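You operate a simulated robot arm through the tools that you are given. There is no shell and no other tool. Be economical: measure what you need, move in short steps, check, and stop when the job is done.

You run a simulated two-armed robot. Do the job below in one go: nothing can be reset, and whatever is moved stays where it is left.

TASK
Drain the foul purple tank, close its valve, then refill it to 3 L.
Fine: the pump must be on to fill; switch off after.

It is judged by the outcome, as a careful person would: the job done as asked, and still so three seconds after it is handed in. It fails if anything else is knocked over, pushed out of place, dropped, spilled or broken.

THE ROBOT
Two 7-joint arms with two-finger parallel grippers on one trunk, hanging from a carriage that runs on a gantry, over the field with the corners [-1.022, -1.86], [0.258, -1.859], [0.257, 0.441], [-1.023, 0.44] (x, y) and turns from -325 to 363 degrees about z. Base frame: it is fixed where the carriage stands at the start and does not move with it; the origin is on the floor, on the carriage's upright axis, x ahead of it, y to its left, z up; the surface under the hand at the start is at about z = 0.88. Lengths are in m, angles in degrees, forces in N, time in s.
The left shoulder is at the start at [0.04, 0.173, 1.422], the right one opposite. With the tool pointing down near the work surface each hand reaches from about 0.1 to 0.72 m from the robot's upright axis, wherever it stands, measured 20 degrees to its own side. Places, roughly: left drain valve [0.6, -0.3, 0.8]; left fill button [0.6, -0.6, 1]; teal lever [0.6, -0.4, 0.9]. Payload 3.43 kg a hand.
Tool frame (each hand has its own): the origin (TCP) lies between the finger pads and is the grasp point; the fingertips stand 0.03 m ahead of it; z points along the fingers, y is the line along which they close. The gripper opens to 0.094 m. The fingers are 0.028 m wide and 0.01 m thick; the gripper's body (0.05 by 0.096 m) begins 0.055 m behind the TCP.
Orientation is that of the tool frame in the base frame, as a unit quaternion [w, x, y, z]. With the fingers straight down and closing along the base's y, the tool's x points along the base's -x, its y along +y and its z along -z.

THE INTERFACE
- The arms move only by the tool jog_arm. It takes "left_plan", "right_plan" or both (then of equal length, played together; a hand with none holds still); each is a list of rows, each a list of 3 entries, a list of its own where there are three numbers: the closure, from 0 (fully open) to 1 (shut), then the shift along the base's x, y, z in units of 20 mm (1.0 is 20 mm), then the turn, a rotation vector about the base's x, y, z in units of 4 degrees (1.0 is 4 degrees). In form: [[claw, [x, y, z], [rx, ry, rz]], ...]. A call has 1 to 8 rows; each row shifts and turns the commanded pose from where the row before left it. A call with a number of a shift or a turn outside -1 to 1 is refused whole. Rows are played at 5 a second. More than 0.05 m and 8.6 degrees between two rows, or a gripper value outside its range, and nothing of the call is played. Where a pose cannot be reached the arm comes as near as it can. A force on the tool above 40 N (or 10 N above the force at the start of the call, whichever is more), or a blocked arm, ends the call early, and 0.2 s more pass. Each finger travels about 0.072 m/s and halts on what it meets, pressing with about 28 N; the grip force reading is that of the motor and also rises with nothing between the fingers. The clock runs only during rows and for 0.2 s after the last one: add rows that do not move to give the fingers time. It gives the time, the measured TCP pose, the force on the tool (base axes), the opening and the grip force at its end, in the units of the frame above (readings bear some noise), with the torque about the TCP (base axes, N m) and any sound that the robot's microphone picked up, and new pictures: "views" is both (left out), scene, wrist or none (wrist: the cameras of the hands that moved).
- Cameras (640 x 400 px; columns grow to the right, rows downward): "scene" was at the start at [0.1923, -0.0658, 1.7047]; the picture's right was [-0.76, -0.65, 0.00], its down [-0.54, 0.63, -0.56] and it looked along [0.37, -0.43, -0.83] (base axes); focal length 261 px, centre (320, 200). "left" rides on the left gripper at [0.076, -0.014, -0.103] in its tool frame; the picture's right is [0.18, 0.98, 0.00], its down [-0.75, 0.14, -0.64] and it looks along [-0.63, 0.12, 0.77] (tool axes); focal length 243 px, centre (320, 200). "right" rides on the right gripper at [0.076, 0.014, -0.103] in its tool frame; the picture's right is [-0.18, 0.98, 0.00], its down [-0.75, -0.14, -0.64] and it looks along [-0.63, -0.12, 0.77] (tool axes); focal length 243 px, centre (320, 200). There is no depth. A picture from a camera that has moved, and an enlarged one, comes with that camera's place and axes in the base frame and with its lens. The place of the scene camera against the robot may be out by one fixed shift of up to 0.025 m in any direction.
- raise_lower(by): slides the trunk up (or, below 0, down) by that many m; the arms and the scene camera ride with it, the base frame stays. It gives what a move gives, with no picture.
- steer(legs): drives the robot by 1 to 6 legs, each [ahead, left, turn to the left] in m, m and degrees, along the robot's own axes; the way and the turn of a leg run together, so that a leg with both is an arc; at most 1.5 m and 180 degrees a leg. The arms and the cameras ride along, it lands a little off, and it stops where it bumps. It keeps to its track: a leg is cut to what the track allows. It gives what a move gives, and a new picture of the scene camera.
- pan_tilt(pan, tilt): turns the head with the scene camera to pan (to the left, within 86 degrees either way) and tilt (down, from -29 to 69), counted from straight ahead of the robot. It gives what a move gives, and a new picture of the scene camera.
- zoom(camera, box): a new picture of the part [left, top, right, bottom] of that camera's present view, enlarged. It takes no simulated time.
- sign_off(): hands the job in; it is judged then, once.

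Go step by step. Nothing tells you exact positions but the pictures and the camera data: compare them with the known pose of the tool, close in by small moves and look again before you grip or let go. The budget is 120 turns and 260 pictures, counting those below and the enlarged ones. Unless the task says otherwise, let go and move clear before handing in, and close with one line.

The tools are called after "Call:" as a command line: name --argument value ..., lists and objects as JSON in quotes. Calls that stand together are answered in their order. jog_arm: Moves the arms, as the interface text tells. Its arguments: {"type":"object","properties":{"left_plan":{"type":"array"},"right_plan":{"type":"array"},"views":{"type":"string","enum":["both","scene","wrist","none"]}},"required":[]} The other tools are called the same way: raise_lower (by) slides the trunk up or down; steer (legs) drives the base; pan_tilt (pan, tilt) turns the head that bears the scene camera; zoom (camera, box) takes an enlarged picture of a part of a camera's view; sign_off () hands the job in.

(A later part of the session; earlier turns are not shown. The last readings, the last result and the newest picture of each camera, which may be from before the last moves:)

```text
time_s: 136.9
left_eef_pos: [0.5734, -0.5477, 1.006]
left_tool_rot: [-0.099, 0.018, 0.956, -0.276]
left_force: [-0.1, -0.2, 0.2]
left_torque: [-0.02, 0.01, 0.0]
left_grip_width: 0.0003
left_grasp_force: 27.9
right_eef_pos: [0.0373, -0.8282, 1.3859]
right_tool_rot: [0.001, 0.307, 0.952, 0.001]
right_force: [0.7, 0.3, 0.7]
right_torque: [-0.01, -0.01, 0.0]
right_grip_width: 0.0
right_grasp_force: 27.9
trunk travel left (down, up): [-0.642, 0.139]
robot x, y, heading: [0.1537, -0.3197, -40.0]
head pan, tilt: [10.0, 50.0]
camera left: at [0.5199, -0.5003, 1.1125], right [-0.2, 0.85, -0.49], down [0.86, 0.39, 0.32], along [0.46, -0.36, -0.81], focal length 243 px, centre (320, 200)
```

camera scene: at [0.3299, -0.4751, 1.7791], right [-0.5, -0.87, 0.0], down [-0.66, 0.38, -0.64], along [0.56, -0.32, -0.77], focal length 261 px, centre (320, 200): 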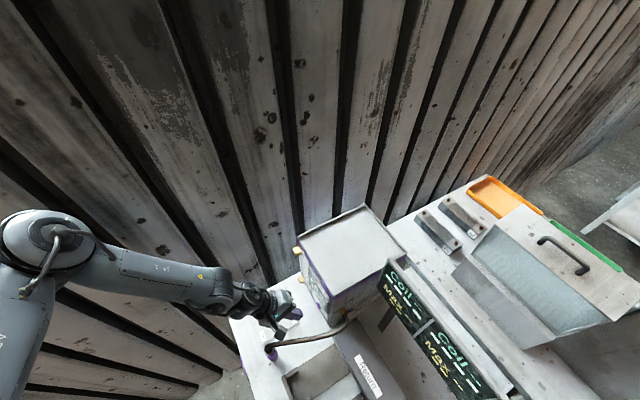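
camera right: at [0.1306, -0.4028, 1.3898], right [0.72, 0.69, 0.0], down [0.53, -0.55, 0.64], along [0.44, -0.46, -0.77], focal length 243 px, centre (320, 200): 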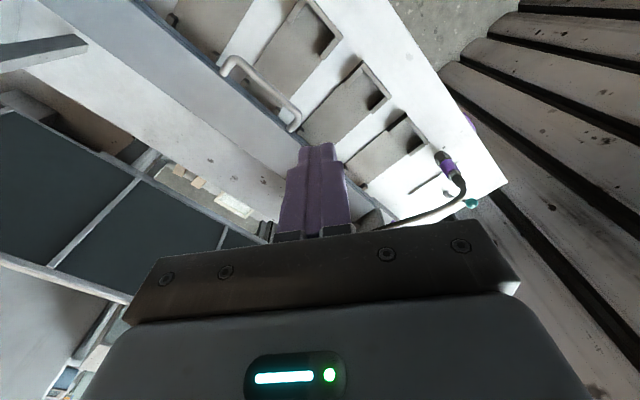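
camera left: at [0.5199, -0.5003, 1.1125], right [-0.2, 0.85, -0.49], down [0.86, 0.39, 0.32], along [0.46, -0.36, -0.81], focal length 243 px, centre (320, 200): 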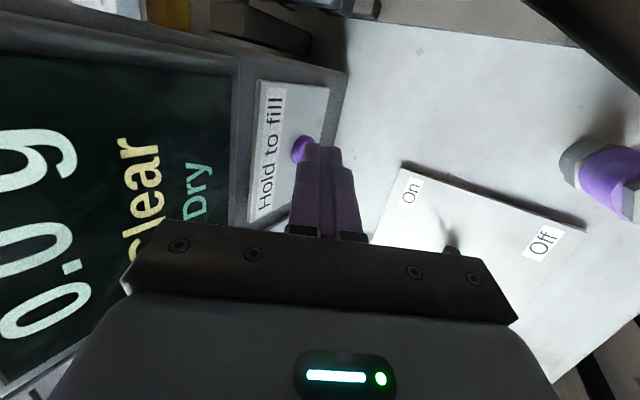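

Call:
jog_arm --left_plan '[[1, [0, -0.25, 0], [0, 0, 0]], [1, [0, -0.25, 0], [0, 0, 0]], [1, [0, -0.25, 0], [0, 0, 0]]]' --views "wrist"

```text
time_s: 137.8
left_eef_pos: [0.5737, -0.5641, 1.0062]
left_tool_rot: [-0.099, 0.019, 0.956, -0.275]
left_force: [0.2, -0.6, -0.1]
left_torque: [0.02, 0.02, -0.03]
left_grip_width: 0.0
left_grasp_force: 28.3
right_eef_pos: [0.0375, -0.8271, 1.3862]
right_tool_rot: [0.0, 0.307, 0.952, 0.0]
right_force: [-0.1, -0.3, 0.2]
right_torque: [-0.02, -0.01, -0.02]
right_grip_width: 0.0001
right_grasp_force: 27.8
trunk travel left (down, up): [-0.642, 0.139]
robot x, y, heading: [0.154, -0.3214, -39.8]
head pan, tilt: [10.0, 50.0]
camera left: at [0.52, -0.5148, 1.1126], right [-0.2, 0.85, -0.49], down [0.86, 0.39, 0.32], along [0.46, -0.36, -0.81], focal length 243 px, centre (320, 200)
```

left: 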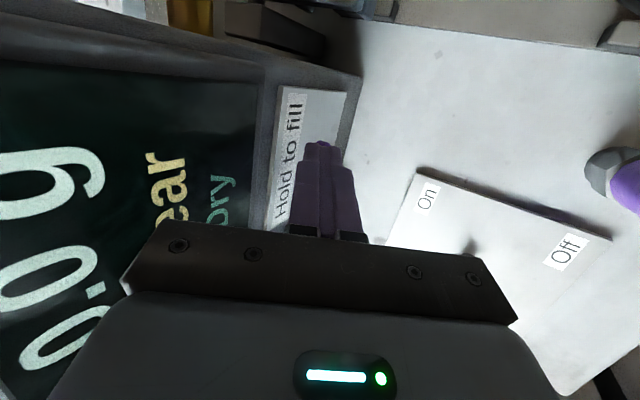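

Call:
jog_arm --left_plan '[[1, [0, -0.2, 0], [0, 0, 0]], [1, [0, -0.2, 0], [0, 0, 0]]]' --views "wrist"

```text
time_s: 138.3
left_eef_pos: [0.5744, -0.5701, 1.0065]
left_tool_rot: [-0.099, 0.02, 0.956, -0.274]
left_force: [-0.3, 3.7, 2.8]
left_torque: [0.03, -0.03, 0.01]
left_grip_width: 0.0
left_grasp_force: 27.7
right_eef_pos: [0.0379, -0.8287, 1.3845]
right_tool_rot: [0.001, 0.307, 0.952, 0.0]
right_force: [0.3, -0.2, -0.1]
right_torque: [0.01, 0.01, -0.01]
right_grip_width: 0.0
right_grasp_force: 28.2
trunk travel left (down, up): [-0.642, 0.139]
robot x, y, heading: [0.1592, -0.3254, -39.6]
head pan, tilt: [10.0, 50.0]
camera left: at [0.5202, -0.5225, 1.1119], right [-0.2, 0.85, -0.49], down [0.86, 0.39, 0.32], along [0.46, -0.36, -0.81], focal length 243 px, centre (320, 200)
```

left: 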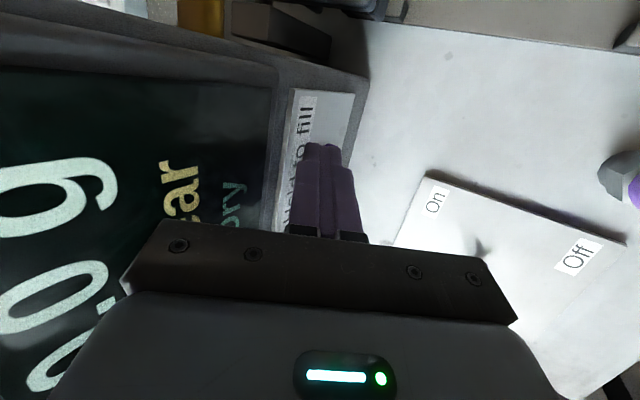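

Contact (≈4 N). Press a few more millimetres and watch the display.

Call:
jog_arm --left_plan '[[1, [0, -0.2, 0], [0, 0, 0]], [1, [0, -0.15, 0], [0, 0, 0]], [1, [0, 0, 0], [0, 0, 0]]]' --views "wrist"

```text
time_s: 139.0
left_eef_pos: [0.5739, -0.5715, 1.0049]
left_tool_rot: [-0.1, 0.017, 0.957, -0.271]
left_force: [-0.8, 17.1, 15.9]
left_torque: [-0.03, -0.06, 0.08]
left_grip_width: 0.0002
left_grasp_force: 27.4
right_eef_pos: [0.0393, -0.826, 1.3856]
right_tool_rot: [0.001, 0.306, 0.952, 0.001]
right_force: [0.9, 0.3, 0.4]
right_torque: [-0.01, 0.04, 0.01]
right_grip_width: 0.0001
right_grasp_force: 28.1
trunk travel left (down, up): [-0.642, 0.139]
robot x, y, heading: [0.1537, -0.3204, -39.6]
head pan, tilt: [10.0, 50.0]
stopped in row 3 (left hand): the force on the tool passed its limit at 43 N (the readings are from after the stop); the commanded pose is now the measured one
camera left: at [0.5204, -0.5237, 1.1116], right [-0.2, 0.85, -0.48], down [0.86, 0.38, 0.32], along [0.46, -0.35, -0.82], focal length 243 px, centre (320, 200)
```

left: 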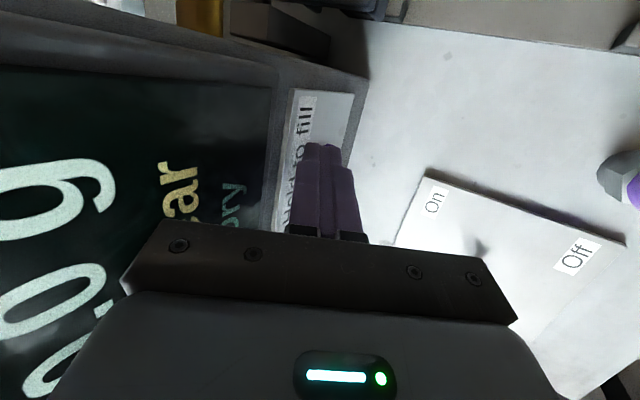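

The reaction has an upward part, so I'm on the button's top edge. Back off 1 cm, go 2 cm lower, and press again.

Call:
jog_arm --left_plan '[[1, [0, 0.7, 0], [0, 0, 0]], [1, [0.1, 0, -0.9], [0, 0, 0]], [1, [0, -0.4, 0], [0, 0, 0]], [1, [0, -0.2, 0], [0, 0, 0]], [1, [0, -0.2, 0], [0, 0, 0]]]' --views "wrist"

```text
time_s: 140.2
left_eef_pos: [0.5753, -0.5702, 0.9854]
left_tool_rot: [-0.1, 0.018, 0.958, -0.269]
left_force: [-2.7, 24.2, 11.0]
left_torque: [0.29, 0.01, 0.01]
left_grip_width: 0.0
left_grasp_force: 28.2
right_eef_pos: [0.0386, -0.825, 1.3847]
right_tool_rot: [-0.001, 0.306, 0.952, 0.001]
right_force: [0.4, -0.4, 0.1]
right_torque: [0.02, 0.02, -0.05]
right_grip_width: 0.0001
right_grasp_force: 28.1
trunk travel left (down, up): [-0.642, 0.139]
robot x, y, heading: [0.1534, -0.3214, -39.8]
head pan, tilt: [10.0, 50.0]
heard: click
camera left: at [0.5213, -0.524, 1.0924], right [-0.2, 0.86, -0.48], down [0.86, 0.38, 0.33], along [0.46, -0.35, -0.82], focal length 243 px, centre (320, 200)
```

left: 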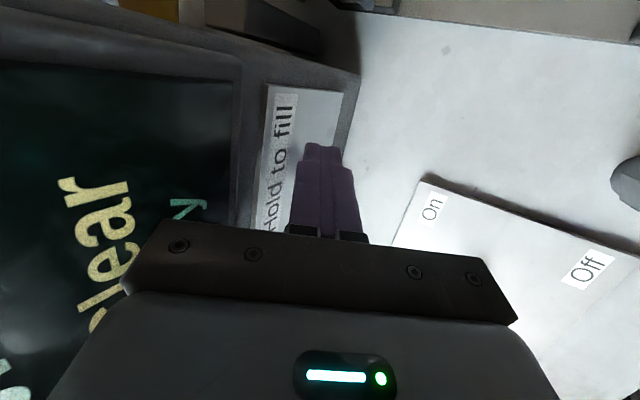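

A click was heard – the button is pressed. I'll look for the gauge in the scene camera (no time passes).

Call:
zoom --camera "scene" --box '[260, 220, 360, 330]'

Call:
zoom --camera "right" --box '[0, 0, 640, 400]'

```text
3.64 times, centred on (310, 275) of scene
camera zoom: at [0.3302, -0.4724, 1.7788], right [-0.5, -0.87, 0.0], down [-0.67, 0.38, -0.64], along [0.56, -0.32, -0.77], focal length 948 px, centre (356, -73)
```

zoom: 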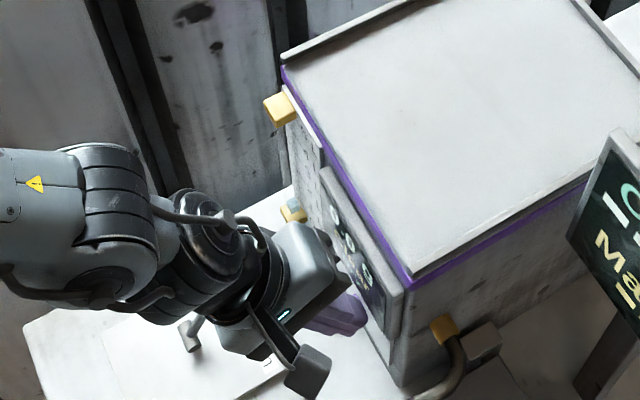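

```text
1.00 times, centred on (320, 200) of right (not enlarged: the box is as wide or as high as the picture)
camera zoom: at [-0.0148, -0.7685, 1.4863], right [0.72, 0.69, 0.0], down [0.53, -0.56, 0.64], along [0.44, -0.46, -0.77], focal length 243 px, centre (320, 200)
```

zoom: 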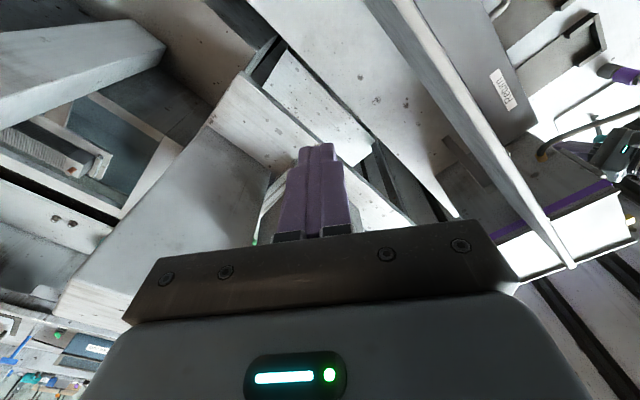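

Call:
jog_arm --left_plan '[[1, [0, 0, 0], [0, 0, 0]], [1, [0, 0, 0], [0, 0, 0]]]' --views "wrist"

Call:
zoom --camera "scene" --box '[325, 235, 365, 310]'

Call:
zoom --camera "scene" --box '[325, 235, 350, 285]'

```text
time_s: 140.8
left_eef_pos: [0.5751, -0.5711, 0.9856]
left_tool_rot: [-0.1, 0.017, 0.957, -0.27]
left_force: [-3.0, 27.8, 6.5]
left_torque: [0.45, 0.03, 0.05]
left_grip_width: 0.0
left_grasp_force: 27.9
right_eef_pos: [0.038, -0.8248, 1.3834]
right_tool_rot: [-0.001, 0.306, 0.952, 0.002]
right_force: [0.1, -0.5, -0.1]
right_torque: [-0.01, -0.01, -0.01]
right_grip_width: 0.0002
right_grasp_force: 28.2
trunk travel left (down, up): [-0.642, 0.139]
robot x, y, heading: [0.155, -0.3229, -39.8]
head pan, tilt: [10.0, 50.0]
camera left: at [0.5212, -0.5241, 1.092], right [-0.2, 0.86, -0.48], down [0.86, 0.38, 0.33], along [0.46, -0.35, -0.82], focal length 243 px, centre (320, 200)
```

left: 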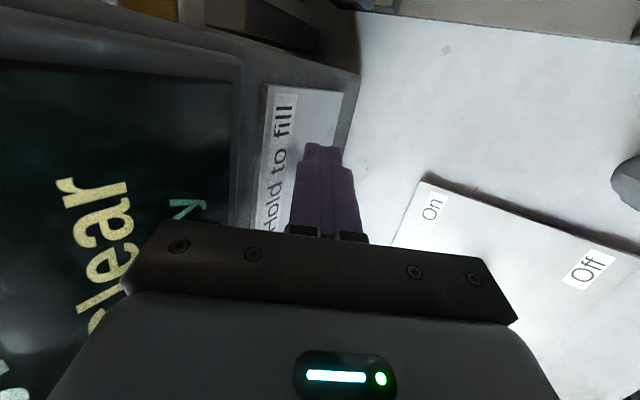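

```text
5.33 times, centred on (345, 272) of scene
camera zoom: at [0.3301, -0.4724, 1.7785], right [-0.5, -0.87, 0.0], down [-0.67, 0.38, -0.64], along [0.56, -0.32, -0.77], focal length 1391 px, centre (187, -187)
```

zoom: 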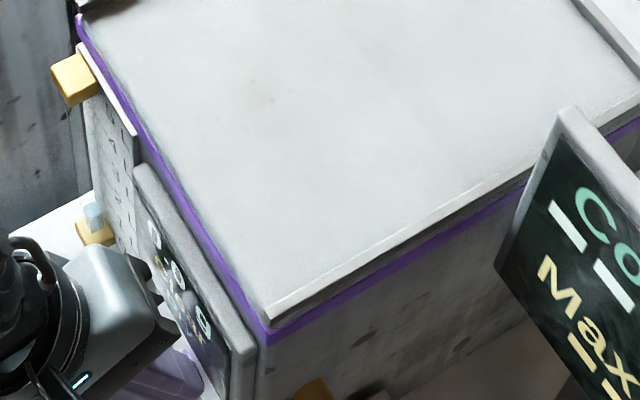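

```text
8.00 times, centred on (338, 260) of scene
camera zoom: at [0.3301, -0.4724, 1.7785], right [-0.5, -0.87, 0.0], down [-0.67, 0.38, -0.64], along [0.56, -0.32, -0.77], focal length 2086 px, centre (180, -280)
```

zoom: 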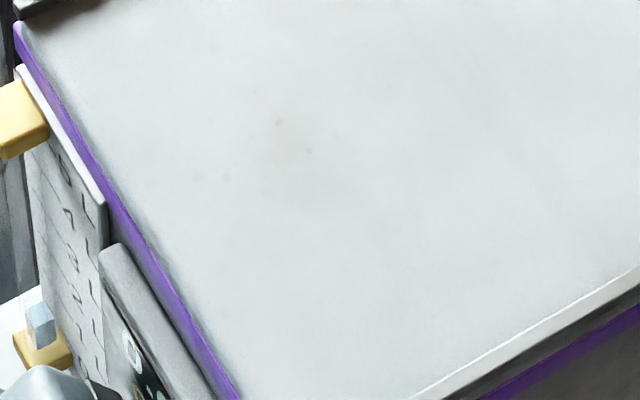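

Filling works: a light-blue column is rising in the tube. I'll hold about a second more and measure again.

Call:
jog_arm --left_plan '[[1, [0, 0, 0], [0, 0, 0]], [1, [0, 0, 0], [0, 0, 0]], [1, [0, 0, 0], [0, 0, 0]]]' --views "none"

Call:
zoom --camera "scene" --box '[318, 235, 348, 285]'

```text
time_s: 141.6
left_eef_pos: [0.574, -0.5719, 0.9856]
left_tool_rot: [-0.1, 0.019, 0.958, -0.269]
left_force: [-1.1, 26.3, 1.1]
left_torque: [0.5, 0.04, 0.11]
left_grip_width: 0.0
left_grasp_force: 28.5
right_eef_pos: [0.0383, -0.8232, 1.3843]
right_tool_rot: [-0.001, 0.306, 0.952, 0.002]
right_force: [0.1, -0.8, -0.3]
right_torque: [0.0, -0.02, -0.02]
right_grip_width: 0.0
right_grasp_force: 27.9
trunk travel left (down, up): [-0.642, 0.139]
robot x, y, heading: [0.1521, -0.3188, -39.5]
head pan, tilt: [10.0, 50.0]
```

```text
8.00 times, centred on (333, 260) of scene
camera zoom: at [0.33, -0.4725, 1.7784], right [-0.5, -0.87, 0.0], down [-0.67, 0.38, -0.64], along [0.56, -0.32, -0.77], focal length 2086 px, centre (216, -280)
```

zoom: 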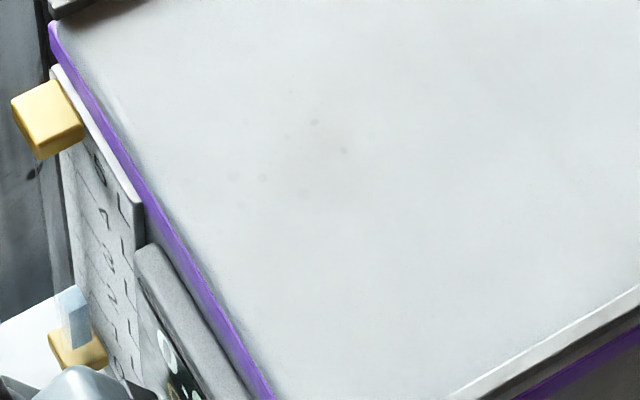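

Call:
jog_arm --left_plan '[[1, [0, 0, 0], [0, 0, 0]], [1, [0, 0, 0], [0, 0, 0]], [1, [0, 0, 0], [0, 0, 0]], [1, [0, 0, 0], [0, 0, 0]], [1, [0, 0, 0], [0, 0, 0]]]' --views "none"

Call:
zoom --camera "scene" --box '[318, 235, 348, 285]'

```text
time_s: 142.8
left_eef_pos: [0.5749, -0.5709, 0.9847]
left_tool_rot: [-0.099, 0.019, 0.958, -0.268]
left_force: [-0.3, 25.3, -0.7]
left_torque: [0.58, 0.04, 0.09]
left_grip_width: 0.0004
left_grasp_force: 28.2
right_eef_pos: [0.0389, -0.8249, 1.3841]
right_tool_rot: [0.0, 0.307, 0.952, 0.002]
right_force: [-0.2, 0.4, -0.7]
right_torque: [-0.02, 0.03, 0.05]
right_grip_width: 0.0
right_grasp_force: 27.8
trunk travel left (down, up): [-0.642, 0.139]
robot x, y, heading: [0.1532, -0.3209, -39.6]
head pan, tilt: [10.0, 50.0]
```

```text
8.00 times, centred on (333, 260) of scene
camera zoom: at [0.33, -0.4726, 1.7785], right [-0.5, -0.87, 0.0], down [-0.67, 0.38, -0.64], along [0.56, -0.32, -0.77], focal length 2086 px, centre (216, -280)
```

zoom: 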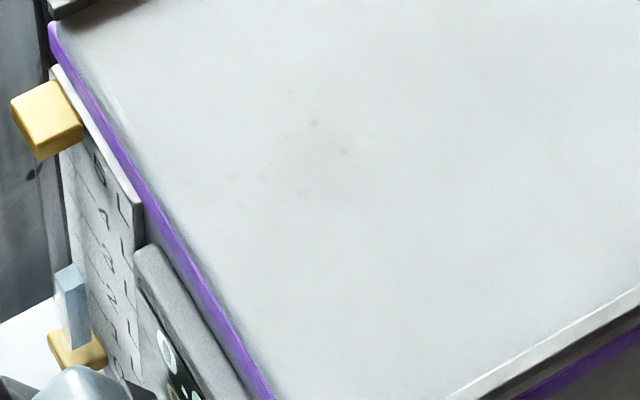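

Rising at roughly 0.5 L/s. I'll zoom tighter to read the level against the ticks.

Call:
zoom --camera "scene" --box '[318, 250, 338, 285]'

```text
11.43 times, centred on (328, 268) of scene
camera zoom: at [0.33, -0.4726, 1.7785], right [-0.5, -0.87, 0.0], down [-0.67, 0.38, -0.64], along [0.56, -0.32, -0.77], focal length 2980 px, centre (229, -571)
```

zoom: 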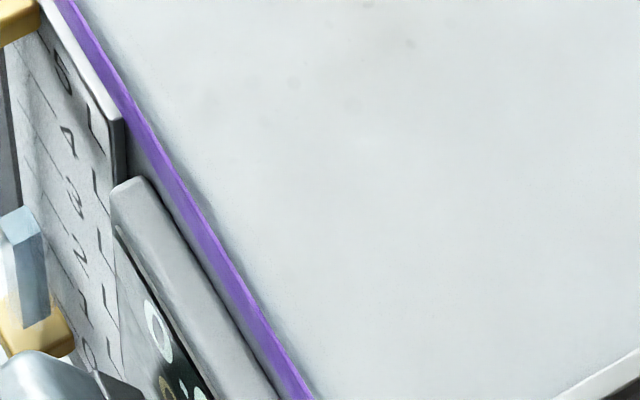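

Reading is ambiguous from here, so I'll release now and read the gauge properly from the wrist camera.

Call:
jog_arm --left_plan '[[1, [0, 1, 0], [0, 0, 0]], [1, [0, 1, 0], [0, 0, 0]], [1, [0, 1, 0], [0, 0, 0]], [1, [0, 1, 0], [0, 0, 0]], [1, [0, 1, 0.5], [0, 0, 0]]]' --views "wrist"

Call:
zoom --camera "scene" --box '[318, 235, 348, 285]'

```text
time_s: 144.0
left_eef_pos: [0.5713, -0.5055, 1.0016]
left_tool_rot: [-0.1, 0.015, 0.957, -0.271]
left_force: [0.9, 0.6, -0.5]
left_torque: [0.03, -0.01, 0.02]
left_grip_width: 0.0
left_grasp_force: 27.6
left hand out of reach, approached as far as the arm can: row 4, 5
right_eef_pos: [0.0373, -0.8278, 1.3846]
right_tool_rot: [0.0, 0.306, 0.952, 0.001]
right_force: [0.1, 0.0, 0.1]
right_torque: [0.0, -0.03, 0.04]
right_grip_width: 0.0
right_grasp_force: 28.2
trunk travel left (down, up): [-0.642, 0.139]
robot x, y, heading: [0.1567, -0.32, -39.5]
head pan, tilt: [10.0, 50.0]
camera left: at [0.5183, -0.4582, 1.1078], right [-0.2, 0.85, -0.48], down [0.86, 0.39, 0.32], along [0.46, -0.35, -0.82], focal length 243 px, centre (320, 200)
```

left: 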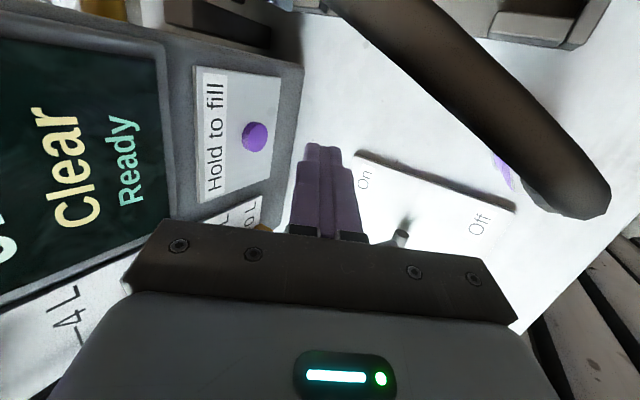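

```text
8.00 times, centred on (333, 260) of scene
camera zoom: at [0.3301, -0.4742, 1.779], right [-0.5, -0.87, 0.0], down [-0.67, 0.38, -0.64], along [0.56, -0.32, -0.77], focal length 2086 px, centre (216, -280)
```

zoom: 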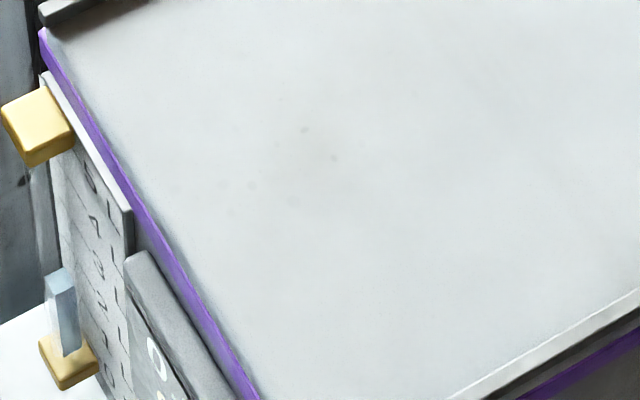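

The display now says "Ready". I'll back off along the reverse path to view the gauge frontally.

Call:
steer --legs '[[-0.055, 0.05, 0]]'

Call:
raise_lower --by 0.08

Call:
zoom --camera "left" --box '[0, 0, 640, 400]'

Call:
zoom --camera "left" --box '[120, 100, 320, 240]'

```text
time_s: 145.0
left_eef_pos: [0.5617, -0.433, 1.0005]
left_tool_rot: [-0.1, 0.016, 0.957, -0.27]
left_force: [0.8, 1.0, 0.5]
left_torque: [-0.02, 0.01, -0.03]
left_grip_width: 0.0
left_grasp_force: 28.0
right_eef_pos: [0.0277, -0.754, 1.3862]
right_tool_rot: [0.001, 0.307, 0.952, 0.002]
right_force: [-0.7, 0.1, -0.2]
right_torque: [-0.05, -0.01, -0.01]
right_grip_width: 0.0
right_grasp_force: 27.9
trunk travel left (down, up): [-0.642, 0.139]
robot x, y, heading: [0.145, -0.2481, -39.9]
head pan, tilt: [10.0, 50.0]
camera scene: at [0.3198, -0.4016, 1.779], right [-0.5, -0.87, 0.0], down [-0.66, 0.38, -0.64], along [0.56, -0.32, -0.77], focal length 261 px, centre (320, 200)
```

scene: 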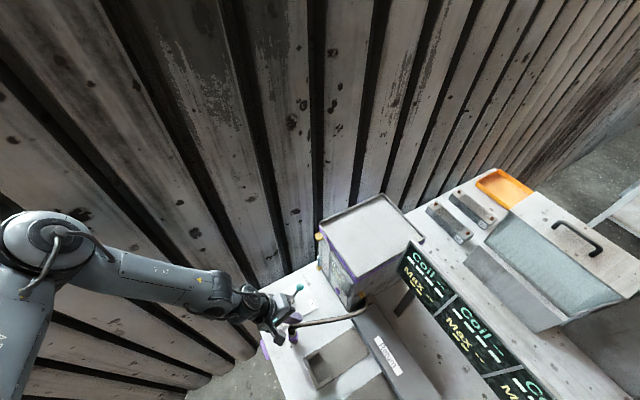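

```text
time_s: 146.2
left_eef_pos: [0.5622, -0.4329, 1.0812]
left_tool_rot: [-0.101, 0.017, 0.957, -0.271]
left_force: [-0.2, 0.5, -0.6]
left_torque: [0.03, 0.0, 0.0]
left_grip_width: 0.0001
left_grasp_force: 28.1
right_eef_pos: [0.0284, -0.7535, 1.4649]
right_tool_rot: [0.0, 0.306, 0.952, 0.0]
right_force: [-0.7, -0.7, -0.3]
right_torque: [0.01, 0.02, -0.02]
right_grip_width: 0.0003
right_grasp_force: 27.8
trunk travel left (down, up): [-0.722, 0.059]
robot x, y, heading: [0.1457, -0.2476, -39.9]
head pan, tilt: [10.0, 50.0]
```

```text
1.00 times, centred on (320, 200) of left (not enlarged: the box is as wide or as high as the picture)
camera zoom: at [0.5078, -0.3859, 1.1877], right [-0.2, 0.85, -0.48], down [0.86, 0.39, 0.32], along [0.46, -0.35, -0.82], focal length 243 px, centre (320, 200)
```

zoom: 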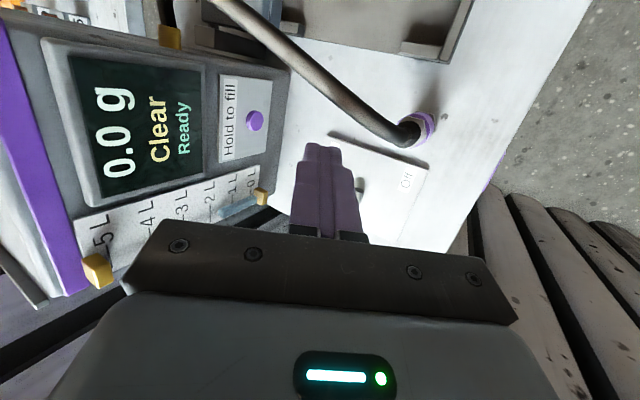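

```text
2.86 times, centred on (220, 170) of left
camera zoom: at [0.5078, -0.3859, 1.1877], right [-0.2, 0.85, -0.48], down [0.86, 0.39, 0.32], along [0.46, -0.35, -0.82], focal length 693 px, centre (606, 286)
```

zoom: 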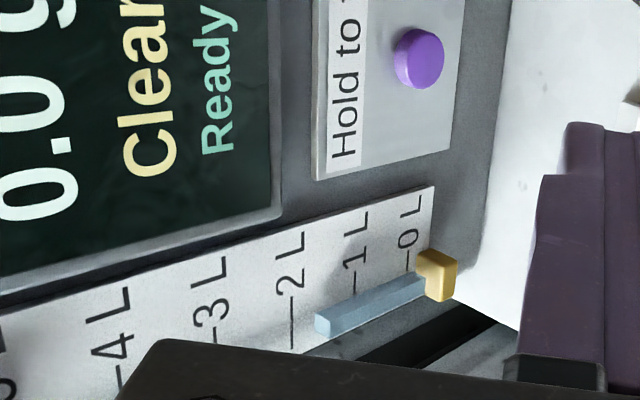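

Geometry gives about 1.6 L so far at ~0.45–0.5 L/s. I'll go back and press for roughly 2 s more, then re-measure.

Call:
raise_lower --by -0.096

Call:
steer --legs '[[0.06, -0.054, 0]]'

Call:
jog_arm --left_plan '[[1, [0.1, -0.5, 0], [0, 0, 0]], [1, [0, -0.5, 0], [0, 0, 0]]]' --views "wrist"

```text
time_s: 147.5
left_eef_pos: [0.5624, -0.4334, 0.9847]
left_tool_rot: [-0.101, 0.017, 0.957, -0.271]
left_force: [-0.7, -0.3, 0.2]
left_torque: [0.01, -0.03, -0.01]
left_grip_width: 0.0001
left_grasp_force: 27.9
right_eef_pos: [0.0282, -0.754, 1.3684]
right_tool_rot: [0.001, 0.306, 0.952, 0.002]
right_force: [-0.3, 0.4, -0.8]
right_torque: [-0.04, -0.02, 0.04]
right_grip_width: 0.0
right_grasp_force: 27.7
trunk travel left (down, up): [-0.626, 0.155]
robot x, y, heading: [0.143, -0.2489, -39.8]
head pan, tilt: [10.0, 50.0]
```

```text
time_s: 148.5
left_eef_pos: [0.5724, -0.512, 0.985]
left_tool_rot: [-0.1, 0.016, 0.957, -0.271]
left_force: [0.0, 0.5, -0.8]
left_torque: [0.01, -0.01, -0.01]
left_grip_width: 0.0
left_grasp_force: 28.0
right_eef_pos: [0.04, -0.8337, 1.3706]
right_tool_rot: [0.0, 0.308, 0.951, 0.001]
right_force: [0.1, -0.3, 0.5]
right_torque: [-0.01, 0.02, 0.0]
right_grip_width: 0.0
right_grasp_force: 28.0
trunk travel left (down, up): [-0.626, 0.155]
robot x, y, heading: [0.1572, -0.3273, -39.7]
head pan, tilt: [10.0, 50.0]
camera scene: at [0.3316, -0.4805, 1.7631], right [-0.5, -0.87, 0.0], down [-0.66, 0.38, -0.64], along [0.56, -0.32, -0.77], focal length 261 px, centre (320, 200)
```

scene: 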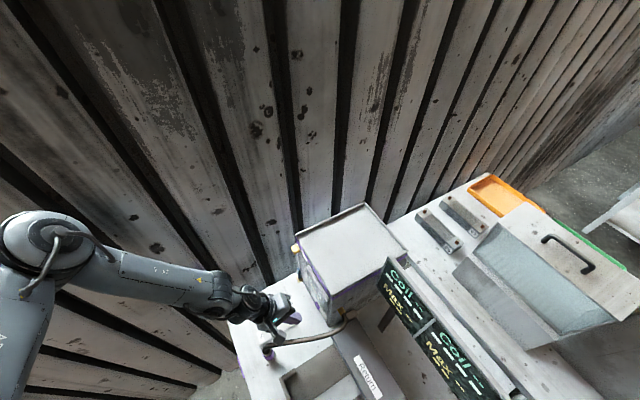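

```text
time_s: 149.1
left_eef_pos: [0.5764, -0.5322, 0.9851]
left_tool_rot: [-0.101, 0.017, 0.958, -0.269]
left_force: [-1.5, 0.3, -0.6]
left_torque: [0.0, 0.02, -0.02]
left_grip_width: 0.0001
left_grasp_force: 28.3
right_eef_pos: [0.0391, -0.834, 1.3709]
right_tool_rot: [0.001, 0.306, 0.952, 0.001]
right_force: [-0.4, -0.6, -0.6]
right_torque: [-0.02, -0.01, -0.01]
right_grip_width: 0.0
right_grasp_force: 27.6
trunk travel left (down, up): [-0.626, 0.155]
robot x, y, heading: [0.1571, -0.3254, -39.7]
head pan, tilt: [10.0, 50.0]
camera left: at [0.5222, -0.485, 1.0914], right [-0.2, 0.85, -0.48], down [0.86, 0.39, 0.32], along [0.46, -0.35, -0.82], focal length 243 px, centre (320, 200)
```

left: 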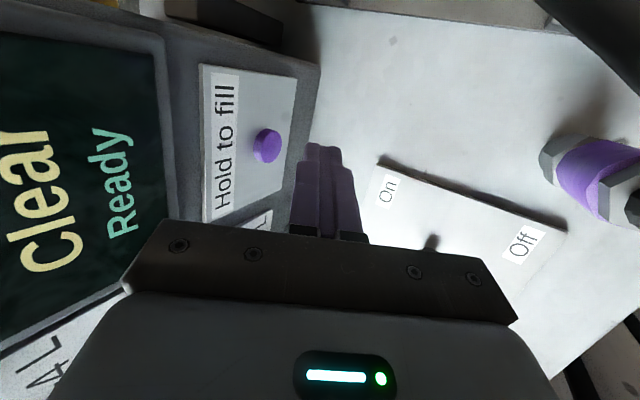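

Call:
jog_arm --left_plan '[[1, [0, -0.7, 0], [0, 0, 0]], [1, [0, -0.6, 0], [0, 0, 0]], [1, [0, -0.4, 0], [0, 0, 0]], [1, [0, -0.3, 0], [0, 0, 0]], [1, [0, 0, 0], [0, 0, 0]]]' --views "none"

Call:
zoom --camera "scene" --box '[310, 230, 345, 290]'

```text
time_s: 150.3
left_eef_pos: [0.5761, -0.5707, 0.9842]
left_tool_rot: [-0.1, 0.016, 0.958, -0.269]
left_force: [0.2, 7.7, 0.7]
left_torque: [0.19, -0.03, 0.05]
left_grip_width: 0.0001
left_grasp_force: 27.7
right_eef_pos: [0.0393, -0.8311, 1.3685]
right_tool_rot: [0.0, 0.307, 0.952, 0.001]
right_force: [-0.6, 0.4, -0.2]
right_torque: [-0.02, -0.01, 0.02]
right_grip_width: 0.0001
right_grasp_force: 27.7
trunk travel left (down, up): [-0.626, 0.155]
robot x, y, heading: [0.1547, -0.3276, -39.8]
head pan, tilt: [10.0, 50.0]
heard: click
```

```text
6.67 times, centred on (328, 260) of scene
camera zoom: at [0.3316, -0.4796, 1.7629], right [-0.5, -0.87, 0.0], down [-0.66, 0.38, -0.64], along [0.56, -0.32, -0.77], focal length 1738 px, centre (270, -200)
```

zoom: 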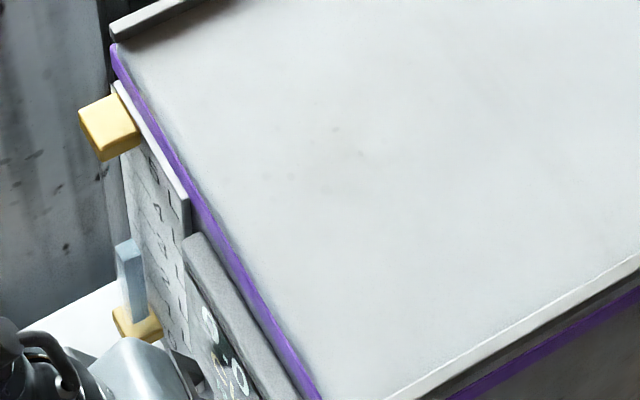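

Click heard; filling. Hold another ~1.2 s.

Call:
jog_arm --left_plan '[[1, [0, 0, 0], [0, 0, 0]], [1, [0, 0, 0], [0, 0, 0]], [1, [0, 0, 0], [0, 0, 0]], [1, [0, 0, 0], [0, 0, 0]], [1, [0, 0, 0], [0, 0, 0]]]' --views "none"

Call:
zoom --camera "scene" --box '[310, 230, 345, 290]'

```text
time_s: 151.5
left_eef_pos: [0.5765, -0.5694, 0.9838]
left_tool_rot: [-0.101, 0.017, 0.957, -0.27]
left_force: [0.2, 9.4, -1.4]
left_torque: [0.19, -0.04, 0.03]
left_grip_width: 0.0
left_grasp_force: 28.2
right_eef_pos: [0.0405, -0.8315, 1.3694]
right_tool_rot: [0.0, 0.307, 0.952, 0.001]
right_force: [0.7, -0.3, -0.4]
right_torque: [0.01, -0.01, 0.0]
right_grip_width: 0.0
right_grasp_force: 27.9
trunk travel left (down, up): [-0.626, 0.155]
robot x, y, heading: [0.1557, -0.3242, -39.9]
head pan, tilt: [10.0, 50.0]
```

```text
6.67 times, centred on (328, 260) of scene
camera zoom: at [0.3315, -0.4796, 1.7628], right [-0.5, -0.87, 0.0], down [-0.66, 0.38, -0.64], along [0.56, -0.32, -0.77], focal length 1738 px, centre (270, -200)
```

zoom: 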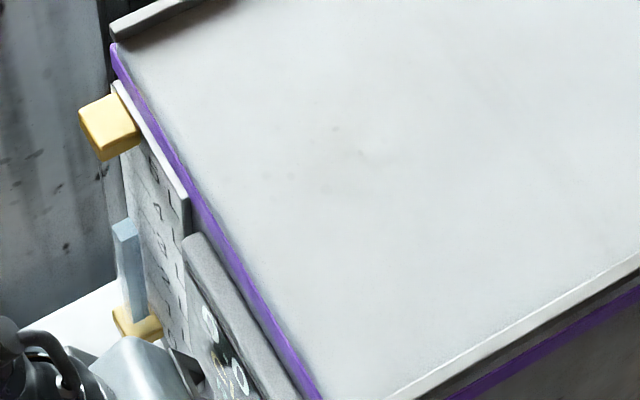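

About 2.2–2.3 L. Hold 0.6 s more then release and measure properly.

Call:
jog_arm --left_plan '[[1, [0, 0, 0], [0, 0, 0]], [1, [0, 0, 0], [0, 0, 0]], [1, [0, 1, 0], [0, 0, 0]], [1, [0, 1, 0], [0, 0, 0]], [1, [0, 1, 0.3], [0, 0, 0]]]' --views "none"

Call:
zoom --camera "scene" --box '[310, 230, 345, 290]'

Call:
steer --legs '[[-0.058, 0.052, 0]]'

Call:
raise_lower --by 0.1

Call:
zoom --camera "left" --box '[0, 0, 640, 400]'

Call:
zoom --camera "left" --box '[100, 130, 300, 255]'

```text
time_s: 152.7
left_eef_pos: [0.5756, -0.5122, 0.9915]
left_tool_rot: [-0.101, 0.016, 0.957, -0.271]
left_force: [0.0, 0.8, 1.4]
left_torque: [0.01, -0.02, 0.04]
left_grip_width: 0.0
left_grasp_force: 28.8
right_eef_pos: [0.0414, -0.8333, 1.3693]
right_tool_rot: [0.0, 0.306, 0.952, 0.001]
right_force: [-0.2, 0.2, 0.2]
right_torque: [0.02, -0.03, -0.01]
right_grip_width: 0.0002
right_grasp_force: 27.8
trunk travel left (down, up): [-0.626, 0.155]
robot x, y, heading: [0.1558, -0.3271, -39.9]
head pan, tilt: [10.0, 50.0]
```

```text
6.67 times, centred on (328, 260) of scene
camera zoom: at [0.3316, -0.4803, 1.763], right [-0.5, -0.87, 0.0], down [-0.66, 0.38, -0.64], along [0.56, -0.32, -0.77], focal length 1738 px, centre (270, -200)
```

zoom: 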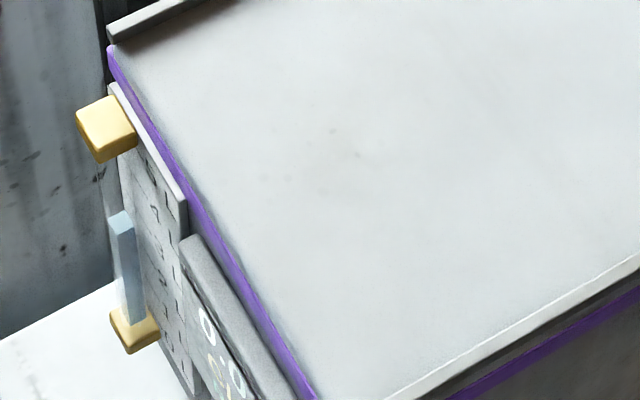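

```text
time_s: 153.8
left_eef_pos: [0.5631, -0.4331, 0.9899]
left_tool_rot: [-0.101, 0.015, 0.957, -0.27]
left_force: [0.6, -0.5, 0.1]
left_torque: [-0.04, 0.04, -0.03]
left_grip_width: 0.0
left_grasp_force: 27.7
right_eef_pos: [0.0286, -0.7557, 1.3693]
right_tool_rot: [0.0, 0.306, 0.952, 0.0]
right_force: [-0.4, 0.3, -0.4]
right_torque: [-0.05, -0.01, -0.01]
right_grip_width: 0.0002
right_grasp_force: 28.3
trunk travel left (down, up): [-0.626, 0.155]
robot x, y, heading: [0.147, -0.2522, -39.9]
head pan, tilt: [10.0, 50.0]
camera scene: at [0.3201, -0.4026, 1.763], right [-0.5, -0.87, 0.0], down [-0.67, 0.38, -0.64], along [0.56, -0.32, -0.77], focal length 261 px, centre (320, 200)
```

scene: 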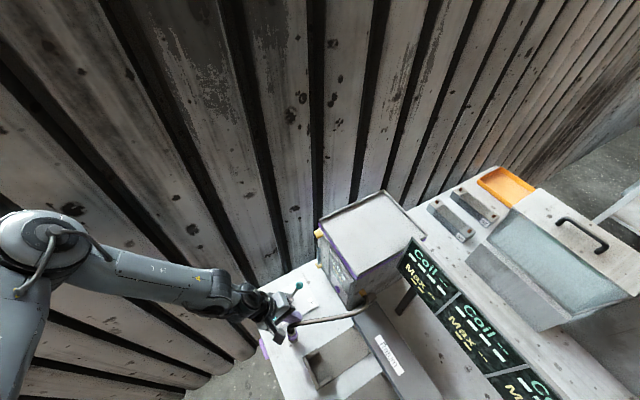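

```text
time_s: 155.1
left_eef_pos: [0.5647, -0.4347, 1.0922]
left_tool_rot: [-0.1, 0.015, 0.957, -0.271]
left_force: [-0.3, -0.8, 1.0]
left_torque: [0.0, 0.01, 0.0]
left_grip_width: 0.0
left_grasp_force: 28.0
right_eef_pos: [0.0272, -0.7559, 1.4693]
right_tool_rot: [0.0, 0.307, 0.952, 0.001]
right_force: [0.1, 0.2, 0.1]
right_torque: [0.04, 0.03, -0.01]
right_grip_width: 0.0
right_grasp_force: 27.9
trunk travel left (down, up): [-0.726, 0.055]
robot x, y, heading: [0.15, -0.2498, -39.6]
head pan, tilt: [10.0, 50.0]
```

```text
1.00 times, centred on (320, 200) of left (not enlarged: the box is as wide or as high as the picture)
camera zoom: at [0.5098, -0.3876, 1.197], right [-0.2, 0.85, -0.48], down [0.86, 0.39, 0.32], along [0.46, -0.35, -0.82], focal length 243 px, centre (320, 200)
```

zoom: 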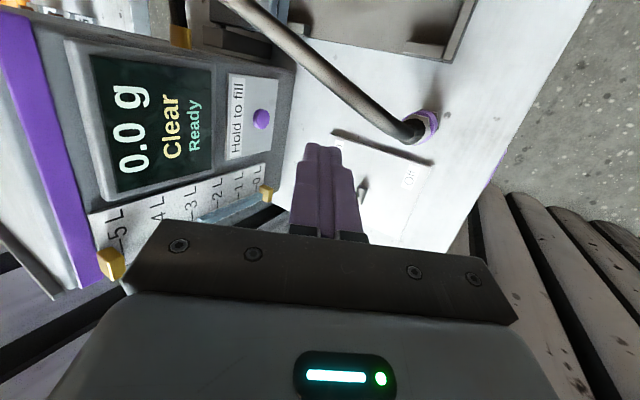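

```text
3.20 times, centred on (200, 192) of left
camera zoom: at [0.5098, -0.3876, 1.197], right [-0.2, 0.85, -0.48], down [0.86, 0.39, 0.32], along [0.46, -0.35, -0.82], focal length 776 px, centre (704, 224)
```

zoom: 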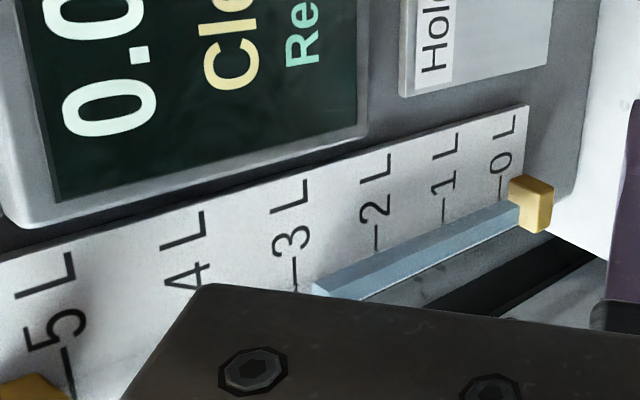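

The level appears close to 2.7–2.85 L; I'll lower the camera toward level height to reduce parallax and read again.

Call:
raise_lower --by -0.075

Call:
zoom --camera "left" --box '[40, 120, 280, 270]'

```text
time_s: 156.2
left_eef_pos: [0.5639, -0.4334, 1.015]
left_tool_rot: [-0.101, 0.016, 0.957, -0.271]
left_force: [0.4, 0.1, -0.6]
left_torque: [-0.01, 0.0, 0.01]
left_grip_width: 0.0001
left_grasp_force: 27.7
right_eef_pos: [0.0281, -0.7563, 1.3944]
right_tool_rot: [0.001, 0.307, 0.952, 0.001]
right_force: [0.3, 0.5, -0.7]
right_torque: [0.02, 0.01, 0.0]
right_grip_width: 0.0
right_grasp_force: 27.8
trunk travel left (down, up): [-0.651, 0.13]
robot x, y, heading: [0.1448, -0.2498, -39.9]
head pan, tilt: [10.0, 50.0]
```

```text
2.67 times, centred on (160, 195) of left
camera zoom: at [0.5099, -0.3879, 1.1222], right [-0.2, 0.85, -0.48], down [0.86, 0.39, 0.32], along [0.46, -0.35, -0.82], focal length 647 px, centre (747, 213)
```

zoom: 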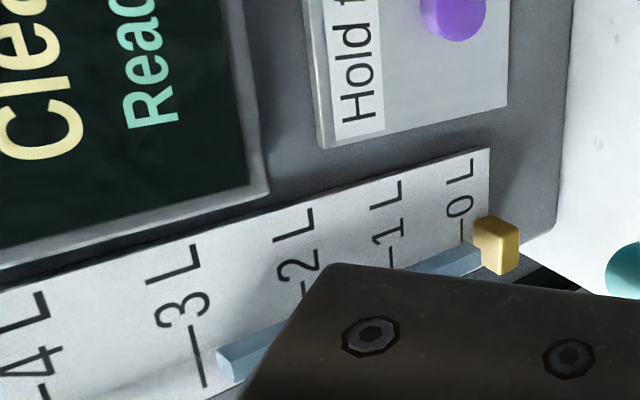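

Combining both views, the level is about 2.9 L. One short tap should bring it to 3.0. Going back in position.

Call:
raise_lower --by -0.03

Call:
steer --legs '[[0.06, -0.054, 0]]'

Call:
jog_arm --left_plan '[[1, [0.1, -0.7, 0], [0, 0, 0]], [1, [0, -0.7, 0], [0, 0, 0]]]' --views "none"

```text
time_s: 157.0
left_eef_pos: [0.5626, -0.435, 0.9861]
left_tool_rot: [-0.101, 0.016, 0.957, -0.271]
left_force: [-0.3, -1.1, 0.1]
left_torque: [-0.03, 0.01, 0.01]
left_grip_width: 0.0
left_grasp_force: 28.1
right_eef_pos: [0.0283, -0.7555, 1.3649]
right_tool_rot: [0.0, 0.306, 0.952, 0.001]
right_force: [0.1, -0.5, -0.1]
right_torque: [-0.03, 0.0, 0.03]
right_grip_width: 0.0
right_grasp_force: 28.4
trunk travel left (down, up): [-0.621, 0.16]
robot x, y, heading: [0.1456, -0.2495, -39.6]
head pan, tilt: [10.0, 50.0]
```

```text
time_s: 158.0
left_eef_pos: [0.5746, -0.5154, 0.9856]
left_tool_rot: [-0.102, 0.016, 0.957, -0.27]
left_force: [0.5, -0.5, 0.5]
left_torque: [-0.03, 0.01, 0.01]
left_grip_width: 0.0
left_grasp_force: 27.9
right_eef_pos: [0.0398, -0.8367, 1.3643]
right_tool_rot: [0.0, 0.307, 0.952, 0.001]
right_force: [-0.5, -0.8, 0.1]
right_torque: [0.04, -0.01, -0.02]
right_grip_width: 0.0
right_grasp_force: 27.9
trunk travel left (down, up): [-0.621, 0.16]
robot x, y, heading: [0.1521, -0.334, -39.8]
head pan, tilt: [10.0, 50.0]
camera scene: at [0.3319, -0.4833, 1.7581], right [-0.5, -0.87, 0.0], down [-0.66, 0.38, -0.64], along [0.56, -0.32, -0.77], focal length 261 px, centre (320, 200)
```

scene: 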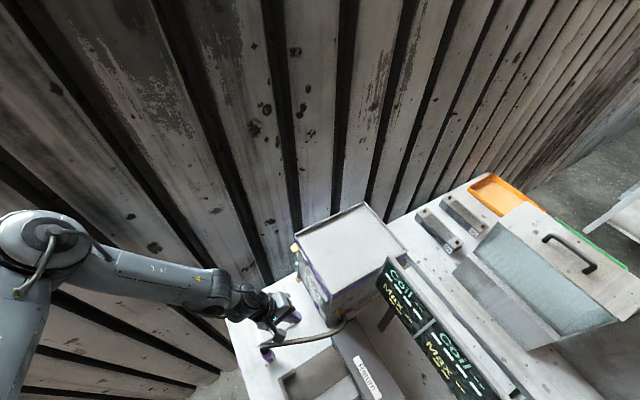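

```text
time_s: 158.6
left_eef_pos: [0.5772, -0.5421, 0.9853]
left_tool_rot: [-0.1, 0.016, 0.957, -0.272]
left_force: [-0.2, 0.2, -0.6]
left_torque: [0.01, -0.01, -0.01]
left_grip_width: 0.0
left_grasp_force: 28.0
right_eef_pos: [0.0402, -0.8368, 1.3644]
right_tool_rot: [0.0, 0.307, 0.952, 0.001]
right_force: [1.1, -0.5, -0.4]
right_torque: [0.01, 0.02, 0.03]
right_grip_width: 0.0
right_grasp_force: 27.9
trunk travel left (down, up): [-0.621, 0.16]
robot x, y, heading: [0.1584, -0.3313, -39.5]
head pan, tilt: [10.0, 50.0]
```

Call:
jog_arm --left_plan '[[1, [0, -0.5, 0], [0, 0, 0]], [1, [0, -0.5, 0], [0, 0, 0]], [1, [0, -0.5, 0], [0, 0, 0]], [1, [0, 1, 0], [0, 0, 0]], [1, [0, 1, 0], [0, 0, 0]], [1, [0, 1, 0.3], [0, 0, 0]]]' --views "none"

Call:
zoom --camera "scene" --box '[310, 230, 345, 290]'

```text
time_s: 160.0
left_eef_pos: [0.5784, -0.5123, 0.9917]
left_tool_rot: [-0.1, 0.017, 0.958, -0.27]
left_force: [0.3, -0.3, -0.3]
left_torque: [-0.01, 0.01, -0.01]
left_grip_width: 0.0
left_grasp_force: 28.0
right_eef_pos: [0.0402, -0.837, 1.3654]
right_tool_rot: [0.0, 0.307, 0.952, 0.001]
right_force: [0.2, 0.0, -0.7]
right_torque: [-0.02, 0.03, 0.01]
right_grip_width: 0.0001
right_grasp_force: 28.0
trunk travel left (down, up): [-0.621, 0.16]
robot x, y, heading: [0.1562, -0.3303, -39.9]
head pan, tilt: [10.0, 50.0]
heard: click
```

```text
6.67 times, centred on (328, 260) of scene
camera zoom: at [0.3319, -0.4831, 1.758], right [-0.5, -0.87, 0.0], down [-0.66, 0.38, -0.64], along [0.56, -0.32, -0.77], focal length 1738 px, centre (270, -200)
```

zoom: 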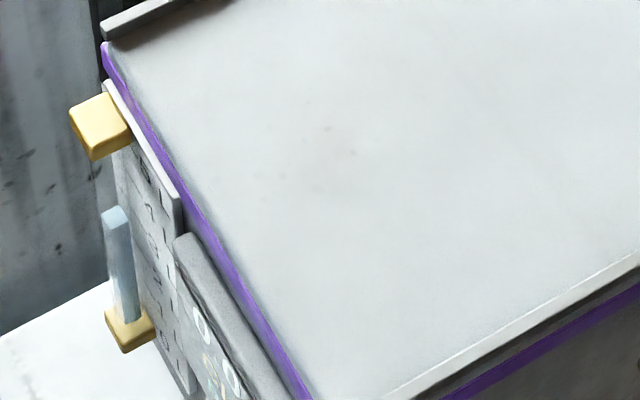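

A click was heard on the tap. Back off and re-measure from the same two heights.

Call:
steer --legs '[[-0.06, 0.054, 0]]'

Call:
raise_lower --by 0.023

Call:
zoom --camera "left" --box '[40, 120, 280, 270]'

Call:
raise_lower --by 0.077

Call:
zoom --camera "left" --box '[100, 130, 300, 255]'

```text
time_s: 161.1
left_eef_pos: [0.5676, -0.4323, 0.9926]
left_tool_rot: [-0.1, 0.015, 0.957, -0.27]
left_force: [0.0, 0.4, 0.1]
left_torque: [0.0, 0.0, 0.04]
left_grip_width: 0.0
left_grasp_force: 27.8
right_eef_pos: [0.0288, -0.7559, 1.3645]
right_tool_rot: [0.001, 0.307, 0.952, 0.001]
right_force: [-0.7, 0.2, 1.0]
right_torque: [-0.01, 0.03, -0.02]
right_grip_width: 0.0001
right_grasp_force: 28.0
trunk travel left (down, up): [-0.621, 0.16]
robot x, y, heading: [0.1456, -0.251, -39.7]
head pan, tilt: [10.0, 50.0]
camera scene: at [0.3203, -0.4033, 1.758], right [-0.5, -0.87, 0.0], down [-0.66, 0.38, -0.64], along [0.56, -0.32, -0.77], focal length 261 px, centre (320, 200)
```

scene: 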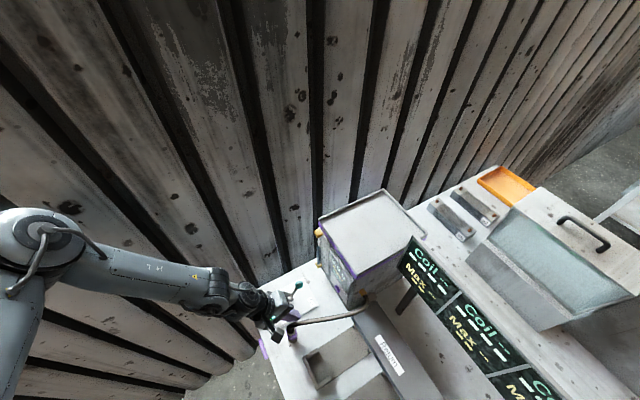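

```text
time_s: 161.8
left_eef_pos: [0.5663, -0.4326, 1.0149]
left_tool_rot: [-0.1, 0.017, 0.957, -0.271]
left_force: [-0.1, -0.3, -1.0]
left_torque: [0.03, -0.01, 0.0]
left_grip_width: 0.0
left_grasp_force: 28.4
right_eef_pos: [0.0283, -0.7575, 1.3876]
right_tool_rot: [0.0, 0.307, 0.952, 0.001]
right_force: [0.3, -0.4, -0.5]
right_torque: [-0.01, 0.02, 0.01]
right_grip_width: 0.0
right_grasp_force: 27.8
trunk travel left (down, up): [-0.644, 0.137]
robot x, y, heading: [0.1452, -0.248, -39.9]
head pan, tilt: [10.0, 50.0]
```

```text
2.67 times, centred on (160, 195) of left
camera zoom: at [0.5127, -0.3861, 1.1215], right [-0.2, 0.85, -0.48], down [0.86, 0.39, 0.32], along [0.46, -0.35, -0.82], focal length 647 px, centre (747, 213)
```

zoom: 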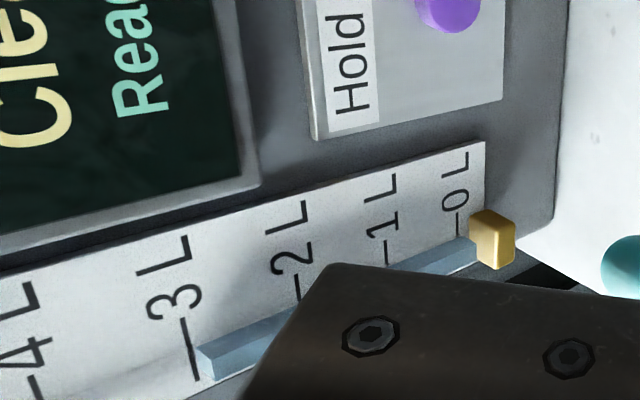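

```text
time_s: 162.9
left_eef_pos: [0.5667, -0.4333, 1.0914]
left_tool_rot: [-0.101, 0.016, 0.957, -0.27]
left_force: [0.3, -0.7, 0.3]
left_torque: [-0.01, -0.06, 0.01]
left_grip_width: 0.0
left_grasp_force: 28.3
right_eef_pos: [0.0275, -0.7575, 1.4647]
right_tool_rot: [0.001, 0.307, 0.952, 0.0]
right_force: [-0.6, -1.0, 0.3]
right_torque: [0.01, -0.04, 0.0]
right_grip_width: 0.0
right_grasp_force: 28.0
trunk travel left (down, up): [-0.721, 0.06]
robot x, y, heading: [0.146, -0.25, -39.5]
head pan, tilt: [10.0, 50.0]
```

```text
3.20 times, centred on (200, 192) of left
camera zoom: at [0.5127, -0.3861, 1.1984], right [-0.2, 0.85, -0.48], down [0.86, 0.39, 0.32], along [0.46, -0.35, -0.82], focal length 776 px, centre (704, 224)
```

zoom: 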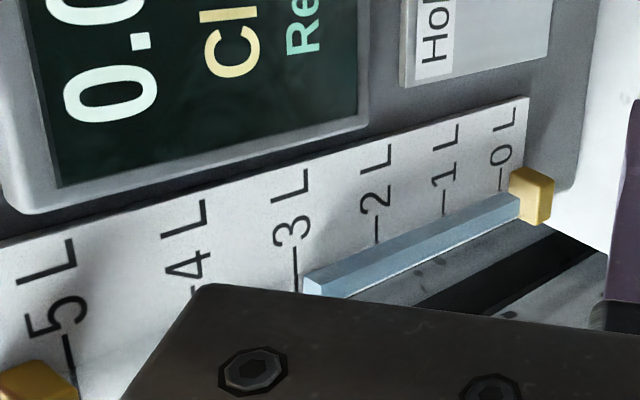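

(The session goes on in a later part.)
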